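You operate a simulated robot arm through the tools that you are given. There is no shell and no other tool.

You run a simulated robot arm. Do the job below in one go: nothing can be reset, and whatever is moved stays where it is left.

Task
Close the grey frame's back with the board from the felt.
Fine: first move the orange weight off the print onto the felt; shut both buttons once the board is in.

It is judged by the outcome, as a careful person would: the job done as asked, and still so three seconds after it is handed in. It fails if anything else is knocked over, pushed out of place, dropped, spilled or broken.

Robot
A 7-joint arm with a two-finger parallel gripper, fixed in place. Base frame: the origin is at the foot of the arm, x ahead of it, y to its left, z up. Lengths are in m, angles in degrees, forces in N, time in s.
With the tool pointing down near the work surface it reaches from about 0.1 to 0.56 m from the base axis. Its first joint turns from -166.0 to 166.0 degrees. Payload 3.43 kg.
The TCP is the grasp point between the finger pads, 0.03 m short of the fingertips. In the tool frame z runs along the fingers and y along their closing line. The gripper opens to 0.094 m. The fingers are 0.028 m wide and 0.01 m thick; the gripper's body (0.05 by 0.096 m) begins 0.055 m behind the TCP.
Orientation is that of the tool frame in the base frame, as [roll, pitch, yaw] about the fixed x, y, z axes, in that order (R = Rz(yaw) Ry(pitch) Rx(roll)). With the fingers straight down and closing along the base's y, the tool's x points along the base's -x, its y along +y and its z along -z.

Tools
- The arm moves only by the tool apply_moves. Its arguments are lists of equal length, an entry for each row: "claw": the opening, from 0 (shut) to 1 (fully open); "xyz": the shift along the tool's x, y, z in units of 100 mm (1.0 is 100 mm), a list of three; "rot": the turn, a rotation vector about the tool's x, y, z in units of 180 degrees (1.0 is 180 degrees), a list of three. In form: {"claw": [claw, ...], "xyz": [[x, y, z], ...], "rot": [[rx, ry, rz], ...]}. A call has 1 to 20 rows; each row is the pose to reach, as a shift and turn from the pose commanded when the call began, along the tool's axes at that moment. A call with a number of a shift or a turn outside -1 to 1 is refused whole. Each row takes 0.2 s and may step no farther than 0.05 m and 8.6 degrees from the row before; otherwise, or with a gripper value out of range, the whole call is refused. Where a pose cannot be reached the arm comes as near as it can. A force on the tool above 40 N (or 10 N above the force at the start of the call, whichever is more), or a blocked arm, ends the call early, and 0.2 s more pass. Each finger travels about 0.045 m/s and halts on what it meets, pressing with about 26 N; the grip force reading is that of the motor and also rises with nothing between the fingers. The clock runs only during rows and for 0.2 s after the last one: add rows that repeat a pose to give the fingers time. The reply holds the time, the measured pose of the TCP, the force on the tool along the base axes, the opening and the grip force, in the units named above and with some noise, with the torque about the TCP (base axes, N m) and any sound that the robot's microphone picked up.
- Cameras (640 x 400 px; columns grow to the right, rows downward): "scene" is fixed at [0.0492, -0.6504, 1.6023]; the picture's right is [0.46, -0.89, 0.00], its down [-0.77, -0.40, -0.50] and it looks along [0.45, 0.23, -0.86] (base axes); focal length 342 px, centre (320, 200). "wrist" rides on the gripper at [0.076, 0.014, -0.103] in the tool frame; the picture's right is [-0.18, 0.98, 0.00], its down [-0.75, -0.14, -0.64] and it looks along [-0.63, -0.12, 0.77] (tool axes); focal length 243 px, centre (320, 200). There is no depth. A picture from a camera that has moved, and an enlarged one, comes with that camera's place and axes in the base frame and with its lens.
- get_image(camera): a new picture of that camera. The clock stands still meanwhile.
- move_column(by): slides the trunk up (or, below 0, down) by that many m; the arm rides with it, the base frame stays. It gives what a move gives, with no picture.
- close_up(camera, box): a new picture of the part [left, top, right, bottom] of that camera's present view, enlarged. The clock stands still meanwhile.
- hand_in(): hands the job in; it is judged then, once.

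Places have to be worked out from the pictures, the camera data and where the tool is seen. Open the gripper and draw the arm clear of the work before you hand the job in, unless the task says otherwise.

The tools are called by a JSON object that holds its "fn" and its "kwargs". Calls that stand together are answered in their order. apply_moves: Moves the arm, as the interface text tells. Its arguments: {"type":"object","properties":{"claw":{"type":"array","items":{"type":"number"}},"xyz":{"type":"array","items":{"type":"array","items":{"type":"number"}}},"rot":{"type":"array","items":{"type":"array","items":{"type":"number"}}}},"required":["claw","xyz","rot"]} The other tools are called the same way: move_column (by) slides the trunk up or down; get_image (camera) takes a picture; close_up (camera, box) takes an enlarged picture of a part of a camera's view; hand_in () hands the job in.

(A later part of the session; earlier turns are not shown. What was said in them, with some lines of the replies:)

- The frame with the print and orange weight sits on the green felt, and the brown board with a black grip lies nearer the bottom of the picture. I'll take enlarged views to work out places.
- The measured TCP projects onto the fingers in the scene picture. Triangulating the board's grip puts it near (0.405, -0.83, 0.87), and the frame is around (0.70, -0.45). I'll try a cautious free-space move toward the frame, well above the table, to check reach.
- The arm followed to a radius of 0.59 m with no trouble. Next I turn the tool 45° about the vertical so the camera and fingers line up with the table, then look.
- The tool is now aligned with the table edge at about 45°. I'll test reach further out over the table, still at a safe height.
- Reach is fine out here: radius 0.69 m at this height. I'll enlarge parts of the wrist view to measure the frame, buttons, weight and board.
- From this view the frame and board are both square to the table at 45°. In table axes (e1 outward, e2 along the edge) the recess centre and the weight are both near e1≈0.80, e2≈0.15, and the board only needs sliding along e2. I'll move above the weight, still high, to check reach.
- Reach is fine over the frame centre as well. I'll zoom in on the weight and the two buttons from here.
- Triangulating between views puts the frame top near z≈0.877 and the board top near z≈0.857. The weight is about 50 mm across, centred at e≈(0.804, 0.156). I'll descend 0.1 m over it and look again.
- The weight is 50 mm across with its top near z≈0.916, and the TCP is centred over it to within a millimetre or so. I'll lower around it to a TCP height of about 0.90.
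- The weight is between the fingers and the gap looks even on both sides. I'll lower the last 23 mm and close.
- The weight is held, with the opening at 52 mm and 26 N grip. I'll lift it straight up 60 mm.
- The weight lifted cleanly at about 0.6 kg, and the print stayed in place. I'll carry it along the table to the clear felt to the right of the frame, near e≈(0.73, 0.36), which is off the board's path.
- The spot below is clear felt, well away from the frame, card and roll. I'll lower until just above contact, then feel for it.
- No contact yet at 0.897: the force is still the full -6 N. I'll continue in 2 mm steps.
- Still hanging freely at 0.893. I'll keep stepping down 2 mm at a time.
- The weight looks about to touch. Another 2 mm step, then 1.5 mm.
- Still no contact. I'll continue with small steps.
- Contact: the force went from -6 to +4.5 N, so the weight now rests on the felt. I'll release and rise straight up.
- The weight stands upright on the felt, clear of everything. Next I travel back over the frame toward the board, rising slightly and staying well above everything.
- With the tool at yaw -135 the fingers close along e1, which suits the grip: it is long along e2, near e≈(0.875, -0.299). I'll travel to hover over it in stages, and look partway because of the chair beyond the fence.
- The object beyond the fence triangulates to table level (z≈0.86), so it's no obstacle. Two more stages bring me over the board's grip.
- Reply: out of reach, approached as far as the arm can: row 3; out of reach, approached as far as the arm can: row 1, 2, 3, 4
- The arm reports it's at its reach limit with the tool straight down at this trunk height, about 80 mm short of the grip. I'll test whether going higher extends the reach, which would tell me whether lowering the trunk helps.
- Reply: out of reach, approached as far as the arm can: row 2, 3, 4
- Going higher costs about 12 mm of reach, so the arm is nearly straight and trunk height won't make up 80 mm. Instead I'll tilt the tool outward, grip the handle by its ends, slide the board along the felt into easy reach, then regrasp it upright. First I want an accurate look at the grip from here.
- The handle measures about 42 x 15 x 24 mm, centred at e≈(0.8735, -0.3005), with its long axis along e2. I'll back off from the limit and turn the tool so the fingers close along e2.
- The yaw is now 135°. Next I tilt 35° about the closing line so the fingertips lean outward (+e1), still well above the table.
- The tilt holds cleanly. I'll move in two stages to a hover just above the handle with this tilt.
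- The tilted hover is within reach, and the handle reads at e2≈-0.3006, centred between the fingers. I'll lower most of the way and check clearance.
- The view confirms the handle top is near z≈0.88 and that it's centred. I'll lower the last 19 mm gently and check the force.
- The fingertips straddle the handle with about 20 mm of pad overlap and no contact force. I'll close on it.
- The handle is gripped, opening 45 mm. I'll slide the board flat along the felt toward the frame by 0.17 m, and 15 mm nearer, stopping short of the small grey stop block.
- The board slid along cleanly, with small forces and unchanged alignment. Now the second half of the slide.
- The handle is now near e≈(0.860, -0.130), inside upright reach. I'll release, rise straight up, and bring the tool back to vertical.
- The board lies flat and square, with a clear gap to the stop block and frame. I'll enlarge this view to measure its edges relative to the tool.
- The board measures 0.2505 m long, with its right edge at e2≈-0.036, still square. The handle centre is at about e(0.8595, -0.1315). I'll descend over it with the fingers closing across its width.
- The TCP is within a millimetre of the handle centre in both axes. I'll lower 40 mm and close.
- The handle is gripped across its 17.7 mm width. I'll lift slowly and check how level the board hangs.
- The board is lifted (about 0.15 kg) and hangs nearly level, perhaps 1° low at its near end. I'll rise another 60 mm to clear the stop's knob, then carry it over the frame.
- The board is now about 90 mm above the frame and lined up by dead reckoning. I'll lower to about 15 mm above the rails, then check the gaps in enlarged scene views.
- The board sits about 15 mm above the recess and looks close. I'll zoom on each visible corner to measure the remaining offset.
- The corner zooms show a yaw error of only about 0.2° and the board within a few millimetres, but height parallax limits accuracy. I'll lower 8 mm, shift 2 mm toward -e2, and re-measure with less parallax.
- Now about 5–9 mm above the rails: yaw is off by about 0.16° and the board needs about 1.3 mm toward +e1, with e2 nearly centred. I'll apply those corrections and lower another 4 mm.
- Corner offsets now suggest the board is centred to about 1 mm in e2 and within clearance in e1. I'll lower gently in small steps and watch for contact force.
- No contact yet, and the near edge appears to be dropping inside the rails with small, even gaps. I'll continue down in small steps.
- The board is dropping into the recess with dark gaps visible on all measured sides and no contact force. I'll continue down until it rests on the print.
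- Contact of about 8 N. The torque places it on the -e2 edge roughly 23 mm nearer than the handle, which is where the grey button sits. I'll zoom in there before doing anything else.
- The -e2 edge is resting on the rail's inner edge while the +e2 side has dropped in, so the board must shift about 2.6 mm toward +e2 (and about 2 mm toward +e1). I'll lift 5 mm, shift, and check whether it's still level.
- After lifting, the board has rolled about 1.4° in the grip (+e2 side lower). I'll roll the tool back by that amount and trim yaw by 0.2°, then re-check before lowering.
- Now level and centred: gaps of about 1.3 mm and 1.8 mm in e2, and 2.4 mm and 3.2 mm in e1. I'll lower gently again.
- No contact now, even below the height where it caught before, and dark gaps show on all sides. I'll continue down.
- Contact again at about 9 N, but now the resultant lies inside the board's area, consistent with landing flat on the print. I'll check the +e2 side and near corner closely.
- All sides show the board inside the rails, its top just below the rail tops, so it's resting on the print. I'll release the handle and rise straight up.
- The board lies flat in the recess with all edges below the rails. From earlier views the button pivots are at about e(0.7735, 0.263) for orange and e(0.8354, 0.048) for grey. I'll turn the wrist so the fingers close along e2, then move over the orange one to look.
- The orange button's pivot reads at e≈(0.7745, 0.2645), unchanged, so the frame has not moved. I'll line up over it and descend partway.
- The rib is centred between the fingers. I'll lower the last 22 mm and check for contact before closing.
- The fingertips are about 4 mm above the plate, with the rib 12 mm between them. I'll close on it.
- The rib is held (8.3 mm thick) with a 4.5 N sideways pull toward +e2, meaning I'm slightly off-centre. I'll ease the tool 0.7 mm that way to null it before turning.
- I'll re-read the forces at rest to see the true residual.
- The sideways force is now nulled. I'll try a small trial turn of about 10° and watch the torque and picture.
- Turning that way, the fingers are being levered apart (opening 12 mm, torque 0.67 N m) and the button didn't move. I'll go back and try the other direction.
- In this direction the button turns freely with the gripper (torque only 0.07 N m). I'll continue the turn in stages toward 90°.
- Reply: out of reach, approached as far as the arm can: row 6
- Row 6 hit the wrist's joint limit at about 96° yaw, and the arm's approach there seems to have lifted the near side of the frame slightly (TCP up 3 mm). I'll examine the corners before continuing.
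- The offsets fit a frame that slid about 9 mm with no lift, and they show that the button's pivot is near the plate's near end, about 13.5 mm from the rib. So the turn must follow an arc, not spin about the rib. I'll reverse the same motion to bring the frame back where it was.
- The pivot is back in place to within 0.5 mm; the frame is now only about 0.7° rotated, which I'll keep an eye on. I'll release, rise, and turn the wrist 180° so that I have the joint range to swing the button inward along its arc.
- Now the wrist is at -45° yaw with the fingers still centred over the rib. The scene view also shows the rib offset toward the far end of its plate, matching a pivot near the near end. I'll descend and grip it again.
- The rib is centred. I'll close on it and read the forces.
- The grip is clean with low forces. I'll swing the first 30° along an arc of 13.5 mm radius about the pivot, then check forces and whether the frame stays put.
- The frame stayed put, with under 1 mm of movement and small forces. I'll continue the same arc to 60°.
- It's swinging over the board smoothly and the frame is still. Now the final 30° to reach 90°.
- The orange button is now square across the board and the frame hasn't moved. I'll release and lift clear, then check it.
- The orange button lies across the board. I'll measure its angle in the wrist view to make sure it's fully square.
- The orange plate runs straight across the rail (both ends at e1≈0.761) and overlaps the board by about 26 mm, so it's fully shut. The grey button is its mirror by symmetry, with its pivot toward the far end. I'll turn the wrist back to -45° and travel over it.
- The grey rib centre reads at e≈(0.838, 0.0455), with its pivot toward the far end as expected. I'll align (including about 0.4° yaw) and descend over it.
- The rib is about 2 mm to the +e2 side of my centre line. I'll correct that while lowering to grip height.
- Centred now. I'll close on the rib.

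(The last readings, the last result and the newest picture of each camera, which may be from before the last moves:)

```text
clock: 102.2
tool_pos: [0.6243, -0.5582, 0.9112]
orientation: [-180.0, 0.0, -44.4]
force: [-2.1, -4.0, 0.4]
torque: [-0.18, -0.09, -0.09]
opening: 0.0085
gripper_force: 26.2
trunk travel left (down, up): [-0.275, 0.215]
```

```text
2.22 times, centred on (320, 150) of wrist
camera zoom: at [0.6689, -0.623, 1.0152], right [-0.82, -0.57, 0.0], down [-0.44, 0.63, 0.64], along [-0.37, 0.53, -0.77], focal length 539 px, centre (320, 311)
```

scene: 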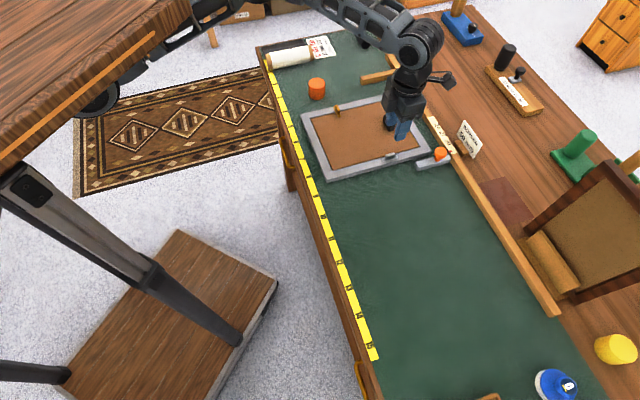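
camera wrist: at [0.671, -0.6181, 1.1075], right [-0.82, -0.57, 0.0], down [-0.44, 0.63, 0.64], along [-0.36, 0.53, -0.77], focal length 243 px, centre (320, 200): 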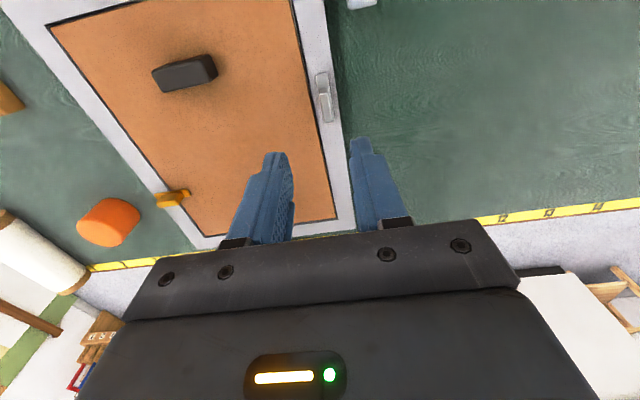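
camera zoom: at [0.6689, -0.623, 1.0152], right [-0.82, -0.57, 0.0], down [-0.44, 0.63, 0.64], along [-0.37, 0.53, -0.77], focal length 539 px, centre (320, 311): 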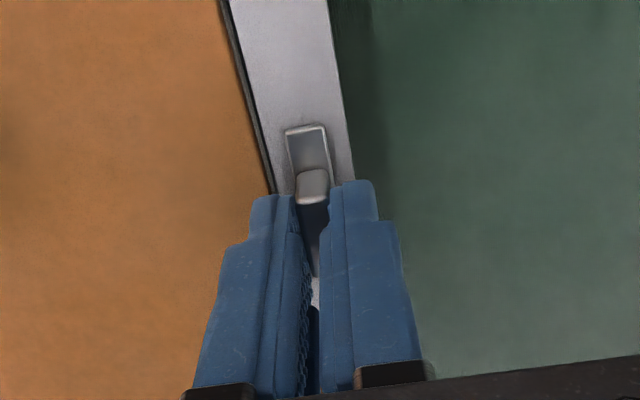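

The rib is held, with a 4 N sideways pull to null first. For this button my grip point is about 16 mm from the pivot. I'll trim sideways and swing the first 22°, then check.

{"fn": "apply_moves", "kwargs": {"claw": [0, 0, 0, 0, 0, 0], "xyz": [[0, 0.004, 0], [0, 0.007, 0], [0.0014, -0.0139, 0], [0.0055, -0.0344, 0], [0.0122, -0.0542, 0], [0.0122, -0.0542, 0]], "rot": [[0, 0, 0], [0, 0, 0], [0, 0, 0.0417], [0, 0, 0.0833], [0, 0, 0.125], [0, 0, 0.125]]}}

{"fn": "close_up", "kwargs": {"camera": "scene", "box": [320, 145, 360, 185]}}

{"fn": "close_up", "kwargs": {"camera": "scene", "box": [300, 85, 370, 135]}}

{"fn": "close_up", "kwargs": {"camera": "scene", "box": [405, 125, 445, 165]}}

{"fn": "close_up", "kwargs": {"camera": "wrist", "box": [220, 60, 420, 240]}}

```text
clock: 103.6
tool_pos: [0.6311, -0.5557, 0.9117]
orientation: [180.0, -0.1, -66.9]
force: [0.6, -1.9, 14.8]
torque: [-0.36, -0.11, -0.02]
opening: 0.0085
gripper_force: 26.2
trunk travel left (down, up): [-0.275, 0.215]
```

```text
10.00 times, centred on (340, 165) of scene
camera zoom: at [0.0492, -0.6504, 1.6023], right [0.46, -0.89, 0.0], down [-0.77, -0.4, -0.5], along [0.45, 0.23, -0.86], focal length 3418 px, centre (120, 550)
```

zoom: 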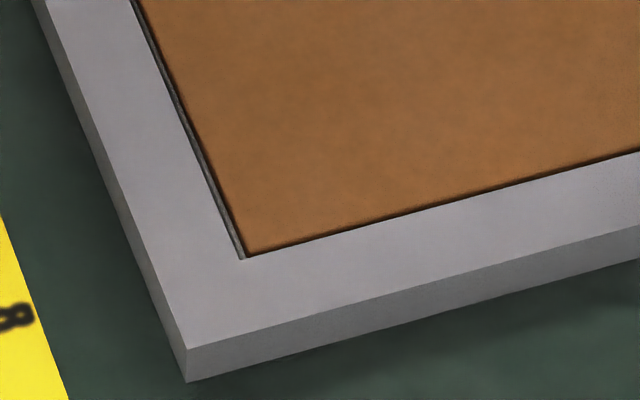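

```text
8.00 times, centred on (335, 110) of scene
camera zoom: at [0.0492, -0.6504, 1.6023], right [0.46, -0.89, 0.0], down [-0.77, -0.4, -0.5], along [0.45, 0.23, -0.86], focal length 2734 px, centre (200, 920)
```

zoom: 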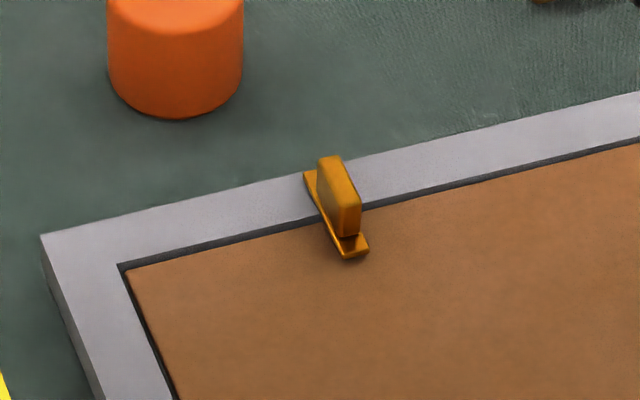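

```text
10.00 times, centred on (425, 145) of scene
camera zoom: at [0.0492, -0.6504, 1.6023], right [0.46, -0.89, 0.0], down [-0.77, -0.4, -0.5], along [0.45, 0.23, -0.86], focal length 3418 px, centre (-730, 750)
```

zoom: 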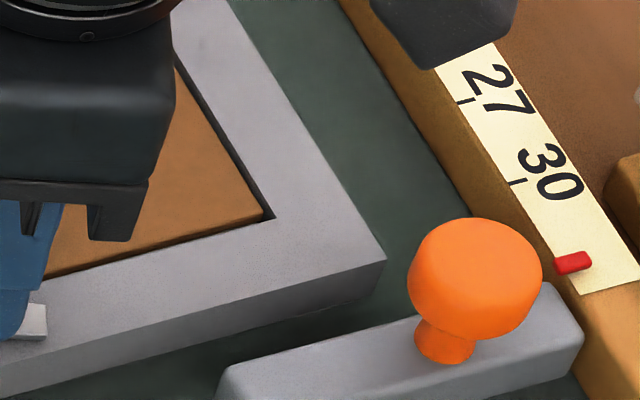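

```text
2.22 times, centred on (320, 150) of wrist
camera zoom: at [0.6463, -0.6314, 1.0152], right [-0.98, -0.21, 0.0], down [-0.17, 0.75, 0.64], along [-0.14, 0.63, -0.77], focal length 539 px, centre (320, 311)
```

zoom: 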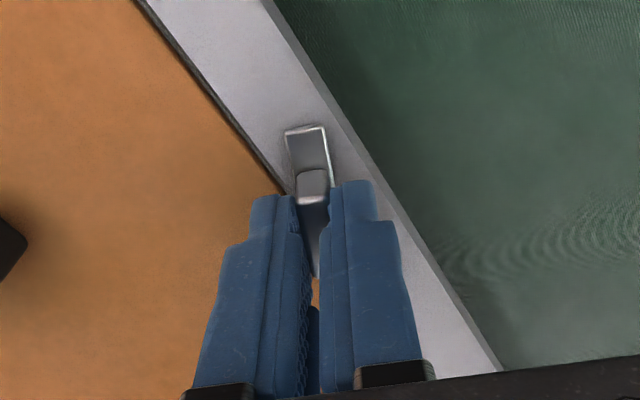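

The frame is unmoved and the button is swinging correctly. There's 15 N of downward pressure, so I'll raise 1 mm and continue the arc another 30°.

{"fn": "apply_moves", "kwargs": {"claw": [0, 0, 0, 0, 0, 0], "xyz": [[0, 0, -0.01], [0.0014, -0.0209, -0.01], [0.0055, -0.0414, -0.01], [0.0122, -0.0612, -0.01], [0.0214, -0.08, -0.01], [0.0214, -0.08, -0.01]], "rot": [[0, 0, 0], [0, 0, 0.0417], [0, 0, 0.0833], [0, 0, 0.125], [0, 0, 0.1667], [0, 0, 0.1667]]}}

{"fn": "close_up", "kwargs": {"camera": "scene", "box": [320, 145, 360, 185]}}

{"fn": "close_up", "kwargs": {"camera": "scene", "box": [405, 125, 445, 165]}}

{"fn": "close_up", "kwargs": {"camera": "scene", "box": [300, 85, 370, 135]}}

```text
clock: 105.0
tool_pos: [0.6384, -0.5544, 0.9112]
orientation: [180.0, 0.0, -97.0]
force: [2.2, -5.8, 10.2]
torque: [0.45, -0.14, 0.06]
opening: 0.0086
gripper_force: 26.1
trunk travel left (down, up): [-0.275, 0.215]
```

```text
10.00 times, centred on (340, 165) of scene
camera zoom: at [0.0492, -0.6504, 1.6023], right [0.46, -0.89, 0.0], down [-0.77, -0.4, -0.5], along [0.45, 0.23, -0.86], focal length 3418 px, centre (120, 550)
```

zoom: 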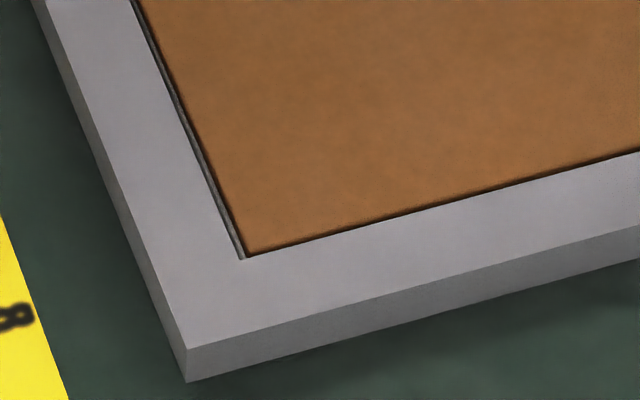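

```text
10.00 times, centred on (425, 145) of scene
camera zoom: at [0.0492, -0.6504, 1.6023], right [0.46, -0.89, 0.0], down [-0.77, -0.4, -0.5], along [0.45, 0.23, -0.86], focal length 3418 px, centre (-730, 750)
```

zoom: 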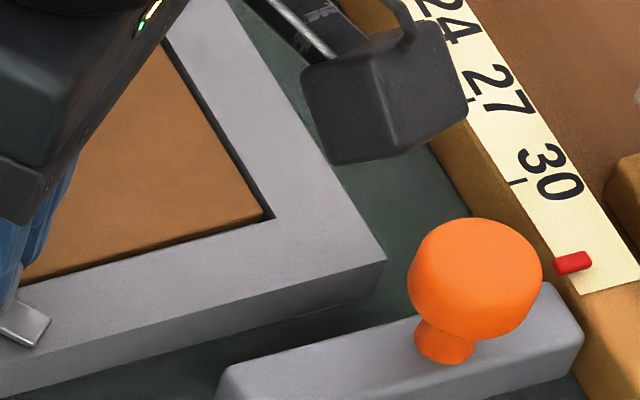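

```text
8.00 times, centred on (335, 110) of scene
camera zoom: at [0.0492, -0.6504, 1.6023], right [0.46, -0.89, 0.0], down [-0.77, -0.4, -0.5], along [0.45, 0.23, -0.86], focal length 2734 px, centre (200, 920)
```

zoom: 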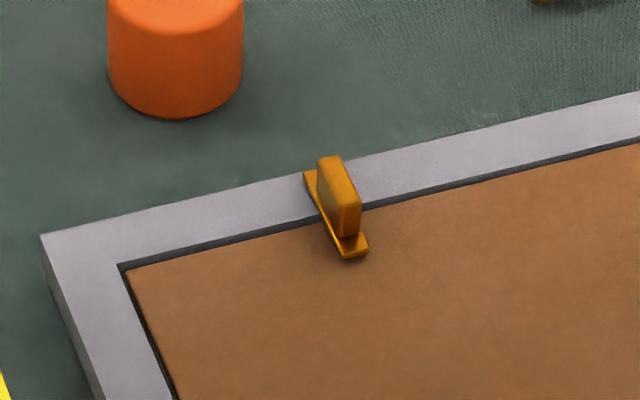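

The frame is still unmoved. A slight pull toward the pivot shows my radius is about 0.8 mm too long, so I'll tighten it, raise 1 mm, and complete the last 37.5°.

{"fn": "apply_moves", "kwargs": {"claw": [0, 0, 0, 0, 0, 0], "xyz": [[0.0093, -0.0198, -0.01], [0.0132, -0.0393, -0.01], [0.0196, -0.0582, -0.01], [0.0284, -0.076, -0.01], [0.0394, -0.0925, -0.01], [0.0394, -0.0925, -0.01]], "rot": [[0, 0, 0.0417], [0, 0, 0.0833], [0, 0, 0.125], [0, 0, 0.1667], [0, 0, 0.2083], [0, 0, 0.2083]]}}

{"fn": "close_up", "kwargs": {"camera": "scene", "box": [320, 145, 360, 185]}}

{"fn": "close_up", "kwargs": {"camera": "scene", "box": [370, 120, 450, 180]}}

{"fn": "close_up", "kwargs": {"camera": "scene", "box": [300, 85, 370, 135]}}

```text
clock: 106.4
tool_pos: [0.6462, -0.5595, 0.9117]
orientation: [179.9, 0.0, -134.5]
force: [0.3, 1.1, -1.5]
torque: [0.01, 0.1, 0.0]
opening: 0.0085
gripper_force: 25.7
trunk travel left (down, up): [-0.275, 0.215]
```

```text
10.00 times, centred on (340, 165) of scene
camera zoom: at [0.0492, -0.6504, 1.6023], right [0.46, -0.89, 0.0], down [-0.77, -0.4, -0.5], along [0.45, 0.23, -0.86], focal length 3418 px, centre (120, 550)
```

zoom: 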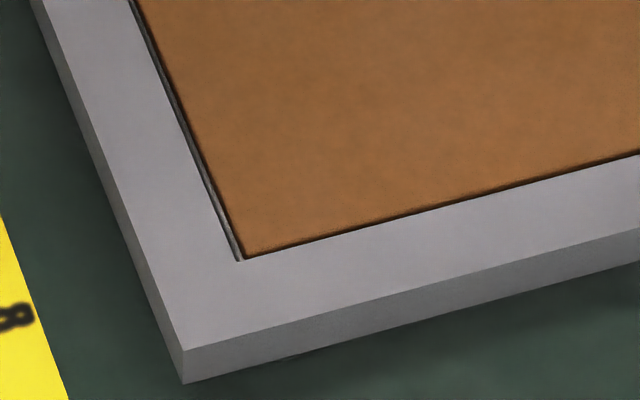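

```text
6.67 times, centred on (410, 150) of scene
camera zoom: at [0.0492, -0.6504, 1.6023], right [0.46, -0.89, 0.0], down [-0.77, -0.4, -0.5], along [0.45, 0.23, -0.86], focal length 2279 px, centre (-280, 533)
```

zoom: 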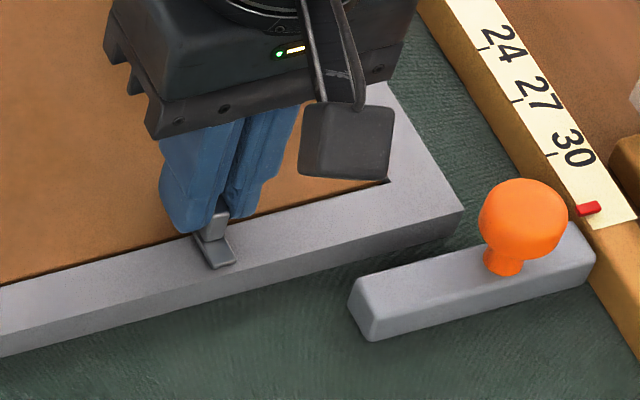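

```text
8.00 times, centred on (335, 110) of scene
camera zoom: at [0.0492, -0.6504, 1.6023], right [0.46, -0.89, 0.0], down [-0.77, -0.4, -0.5], along [0.45, 0.23, -0.86], focal length 2734 px, centre (200, 920)
```

zoom: 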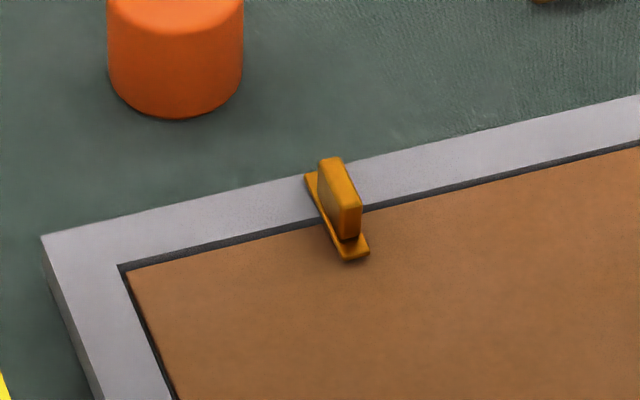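

The grey button is now across the board with near-zero forces. I'll release and lift straight up, then inspect everything.

{"fn": "apply_moves", "kwargs": {"claw": [0.35, 0.35, 0.35, 0.35], "xyz": [[0, 0, 0], [0, 0, 0], [0, 0, 0], [0, 0, 0]], "rot": [[0, 0, 0], [0, 0, 0], [0, 0, 0], [0, 0, 0]]}}

{"fn": "apply_moves", "kwargs": {"claw": [0.35, 0.35, 0.35, 0.35], "xyz": [[0, 0, -0.15], [0, 0, -0.4], [0, 0, -0.7], [0, 0, -1.0]], "rot": [[0, 0, 0], [0, 0, 0], [0, 0, 0], [0, 0, 0]]}}

{"fn": "get_image", "kwargs": {"camera": "wrist"}}

{"fn": "close_up", "kwargs": {"camera": "scene", "box": [290, 60, 450, 190]}}

{"fn": "close_up", "kwargs": {"camera": "scene", "box": [380, 135, 425, 170]}}

{"fn": "close_up", "kwargs": {"camera": "wrist", "box": [270, 40, 390, 150]}}

```text
clock: 107.4
tool_pos: [0.6468, -0.5591, 0.9135]
orientation: [-180.0, -0.1, -134.4]
force: [-0.5, -0.9, -0.1]
torque: [-0.01, 0.03, 0.01]
opening: 0.0331
gripper_force: 0.0
trunk travel left (down, up): [-0.275, 0.215]
```

```text
clock: 108.4
tool_pos: [0.6469, -0.5603, 1.0134]
orientation: [-180.0, 0.0, -134.3]
force: [0.1, -0.2, 0.2]
torque: [0.01, 0.01, 0.01]
opening: 0.0331
gripper_force: 0.2
trunk travel left (down, up): [-0.275, 0.215]
```

```text
taken
camera wrist: at [0.5827, -0.6051, 1.1166], right [-0.57, 0.82, 0.0], down [0.63, 0.44, 0.64], along [0.53, 0.37, -0.77], focal length 243 px, centre (320, 200)
```

wrist: 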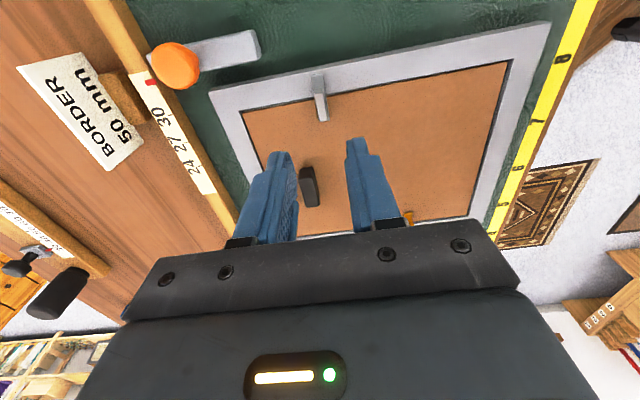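

```text
3.08 times, centred on (370, 125) of scene
camera zoom: at [0.0492, -0.6504, 1.6023], right [0.46, -0.89, 0.0], down [-0.77, -0.4, -0.5], along [0.45, 0.23, -0.86], focal length 1052 px, centre (166, 431)
```

zoom: 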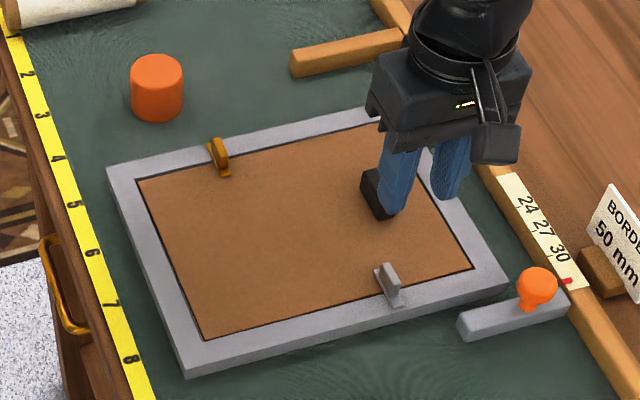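

```text
11.43 times, centred on (402, 152) of scene
camera zoom: at [0.0492, -0.6504, 1.6023], right [0.46, -0.89, 0.0], down [-0.77, -0.4, -0.5], along [0.45, 0.23, -0.86], focal length 3906 px, centre (-623, 743)
```

zoom: 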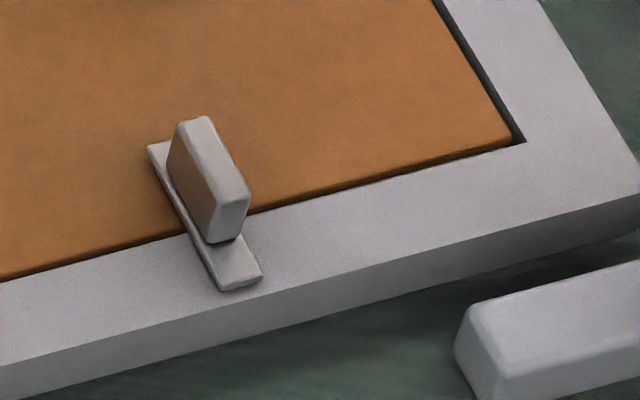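

```text
3.64 times, centred on (330, 95) of wrist
camera zoom: at [0.5827, -0.6051, 1.1166], right [-0.57, 0.82, 0.0], down [0.63, 0.44, 0.64], along [0.53, 0.37, -0.77], focal length 882 px, centre (284, 582)
```

zoom: 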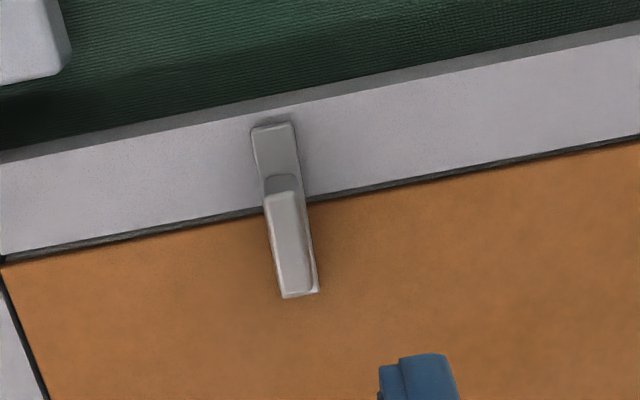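

Both buttons lie square across the board, the board is flush below the rails, and the weight, stop block and other items are where they were. I'll draw the arm up and back, clear of the work.

{"fn": "apply_moves", "kwargs": {"claw": [0.5, 0.5, 0.5], "xyz": [[0, 0, -0.4], [0, 0, -0.8], [0, 0.1, -1.0]], "rot": [[0, 0, 0], [0, 0, 0], [0, 0, 0]]}}

{"fn": "apply_moves", "kwargs": {"claw": [0.7, 0.7, 0.7], "xyz": [[0, 0.33, -0.1], [0, 0.66, -0.2], [0, 1.0, -0.3]], "rot": [[0, 0, 0], [0, 0, 0], [0, 0, 0]]}}

{"fn": "apply_moves", "kwargs": {"claw": [1, 1, 1], "xyz": [[0, 0.33, 0], [0, 0.66, 0], [0, 1.0, 0]], "rot": [[0, 0, 0], [0, 0, 0], [0, 0, 0]]}}

{"fn": "apply_moves", "kwargs": {"claw": [1, 1, 1], "xyz": [[0, 0.33, 0], [0, 0.66, 0], [0, 1.0, 0]], "rot": [[0, 0, 0], [0, 0, 0], [0, 0, 0]]}}

{"fn": "get_image", "kwargs": {"camera": "scene"}}

{"fn": "close_up", "kwargs": {"camera": "scene", "box": [290, 60, 450, 190]}}

```text
clock: 109.2
tool_pos: [0.6404, -0.5532, 1.1121]
orientation: [-180.0, 0.0, -134.4]
force: [0.2, -0.8, -0.1]
torque: [0.01, 0.01, -0.03]
opening: 0.0468
gripper_force: 0.0
trunk travel left (down, up): [-0.275, 0.215]
```

```text
clock: 110.0
tool_pos: [0.5705, -0.4817, 1.1417]
orientation: [-179.9, 0.0, -134.3]
force: [0.0, -0.1, -0.2]
torque: [0.02, -0.01, -0.01]
opening: 0.0657
gripper_force: 0.1
trunk travel left (down, up): [-0.275, 0.215]
```

```text
clock: 110.8
tool_pos: [0.4973, -0.4125, 1.1417]
orientation: [-180.0, 0.1, -134.3]
force: [-0.6, -0.4, -0.1]
torque: [0.0, 0.01, 0.0]
opening: 0.0939
gripper_force: 0.0
trunk travel left (down, up): [-0.275, 0.215]
```

```text
clock: 111.6
tool_pos: [0.425, -0.3445, 1.1418]
orientation: [180.0, 0.0, -134.3]
force: [0.3, -0.3, 0.5]
torque: [0.01, 0.02, 0.0]
opening: 0.0941
gripper_force: 0.0
trunk travel left (down, up): [-0.275, 0.215]
```

```text
taken
```

scene: 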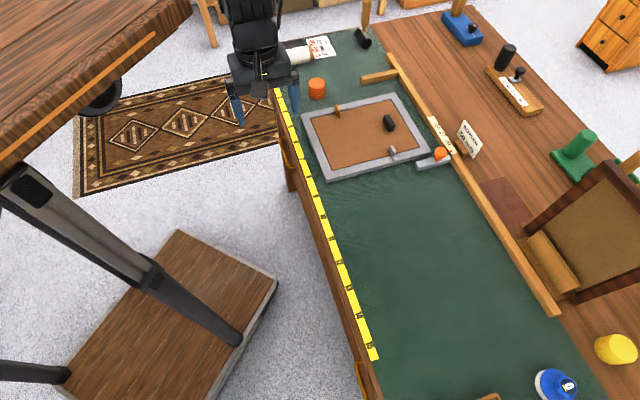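

```text
3.08 times, centred on (370, 125) of scene
camera zoom: at [0.0492, -0.6504, 1.6023], right [0.46, -0.89, 0.0], down [-0.77, -0.4, -0.5], along [0.45, 0.23, -0.86], focal length 1052 px, centre (166, 431)
```

zoom: 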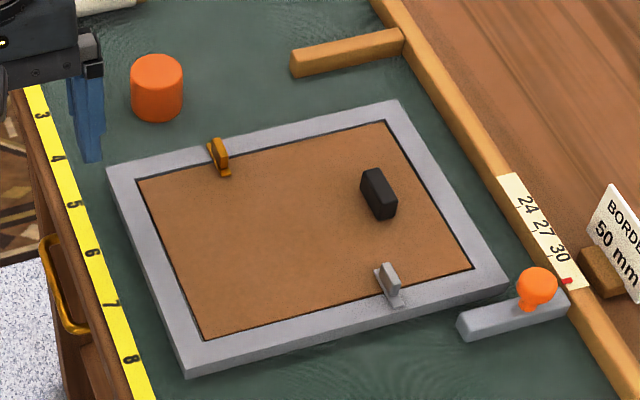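

The final view shows the board seated in the frame, both buttons shut across it, and the orange weight standing on the felt. Nothing else is disturbed, and the gripper is open and clear of the work, so I'm handing in.

{"fn": "hand_in", "kwargs": {}}

```text
The job is handed in.
```

The frame's back is closed: the board sits in the recess below the rails, and both buttons are turned across it. I moved the orange weight off the print first, and it stands on the felt to the right of the frame. The arm was open and clear when I handed in; no verdict came back.

- **Frame moved slightly:** on my first try at the orange button I spun it about its knob instead of its pivot, and the frame slid about 9 mm. I reversed that. The frame now lies about 0.5° turned and 1–3 mm from where it started.
- **Board slid before lifting:** its handle was out of reach with the tool pointing straight down. I slid the board about 17 cm along the felt, then lifted it into the frame.
- **Rail contact:** on the way in, one edge of the board caught on a rail with about 8 N of force. I lifted it, shifted it a few millimetres, and it then went in cleanly.

In the final pictures nothing else on the bench had been knocked over or shifted.
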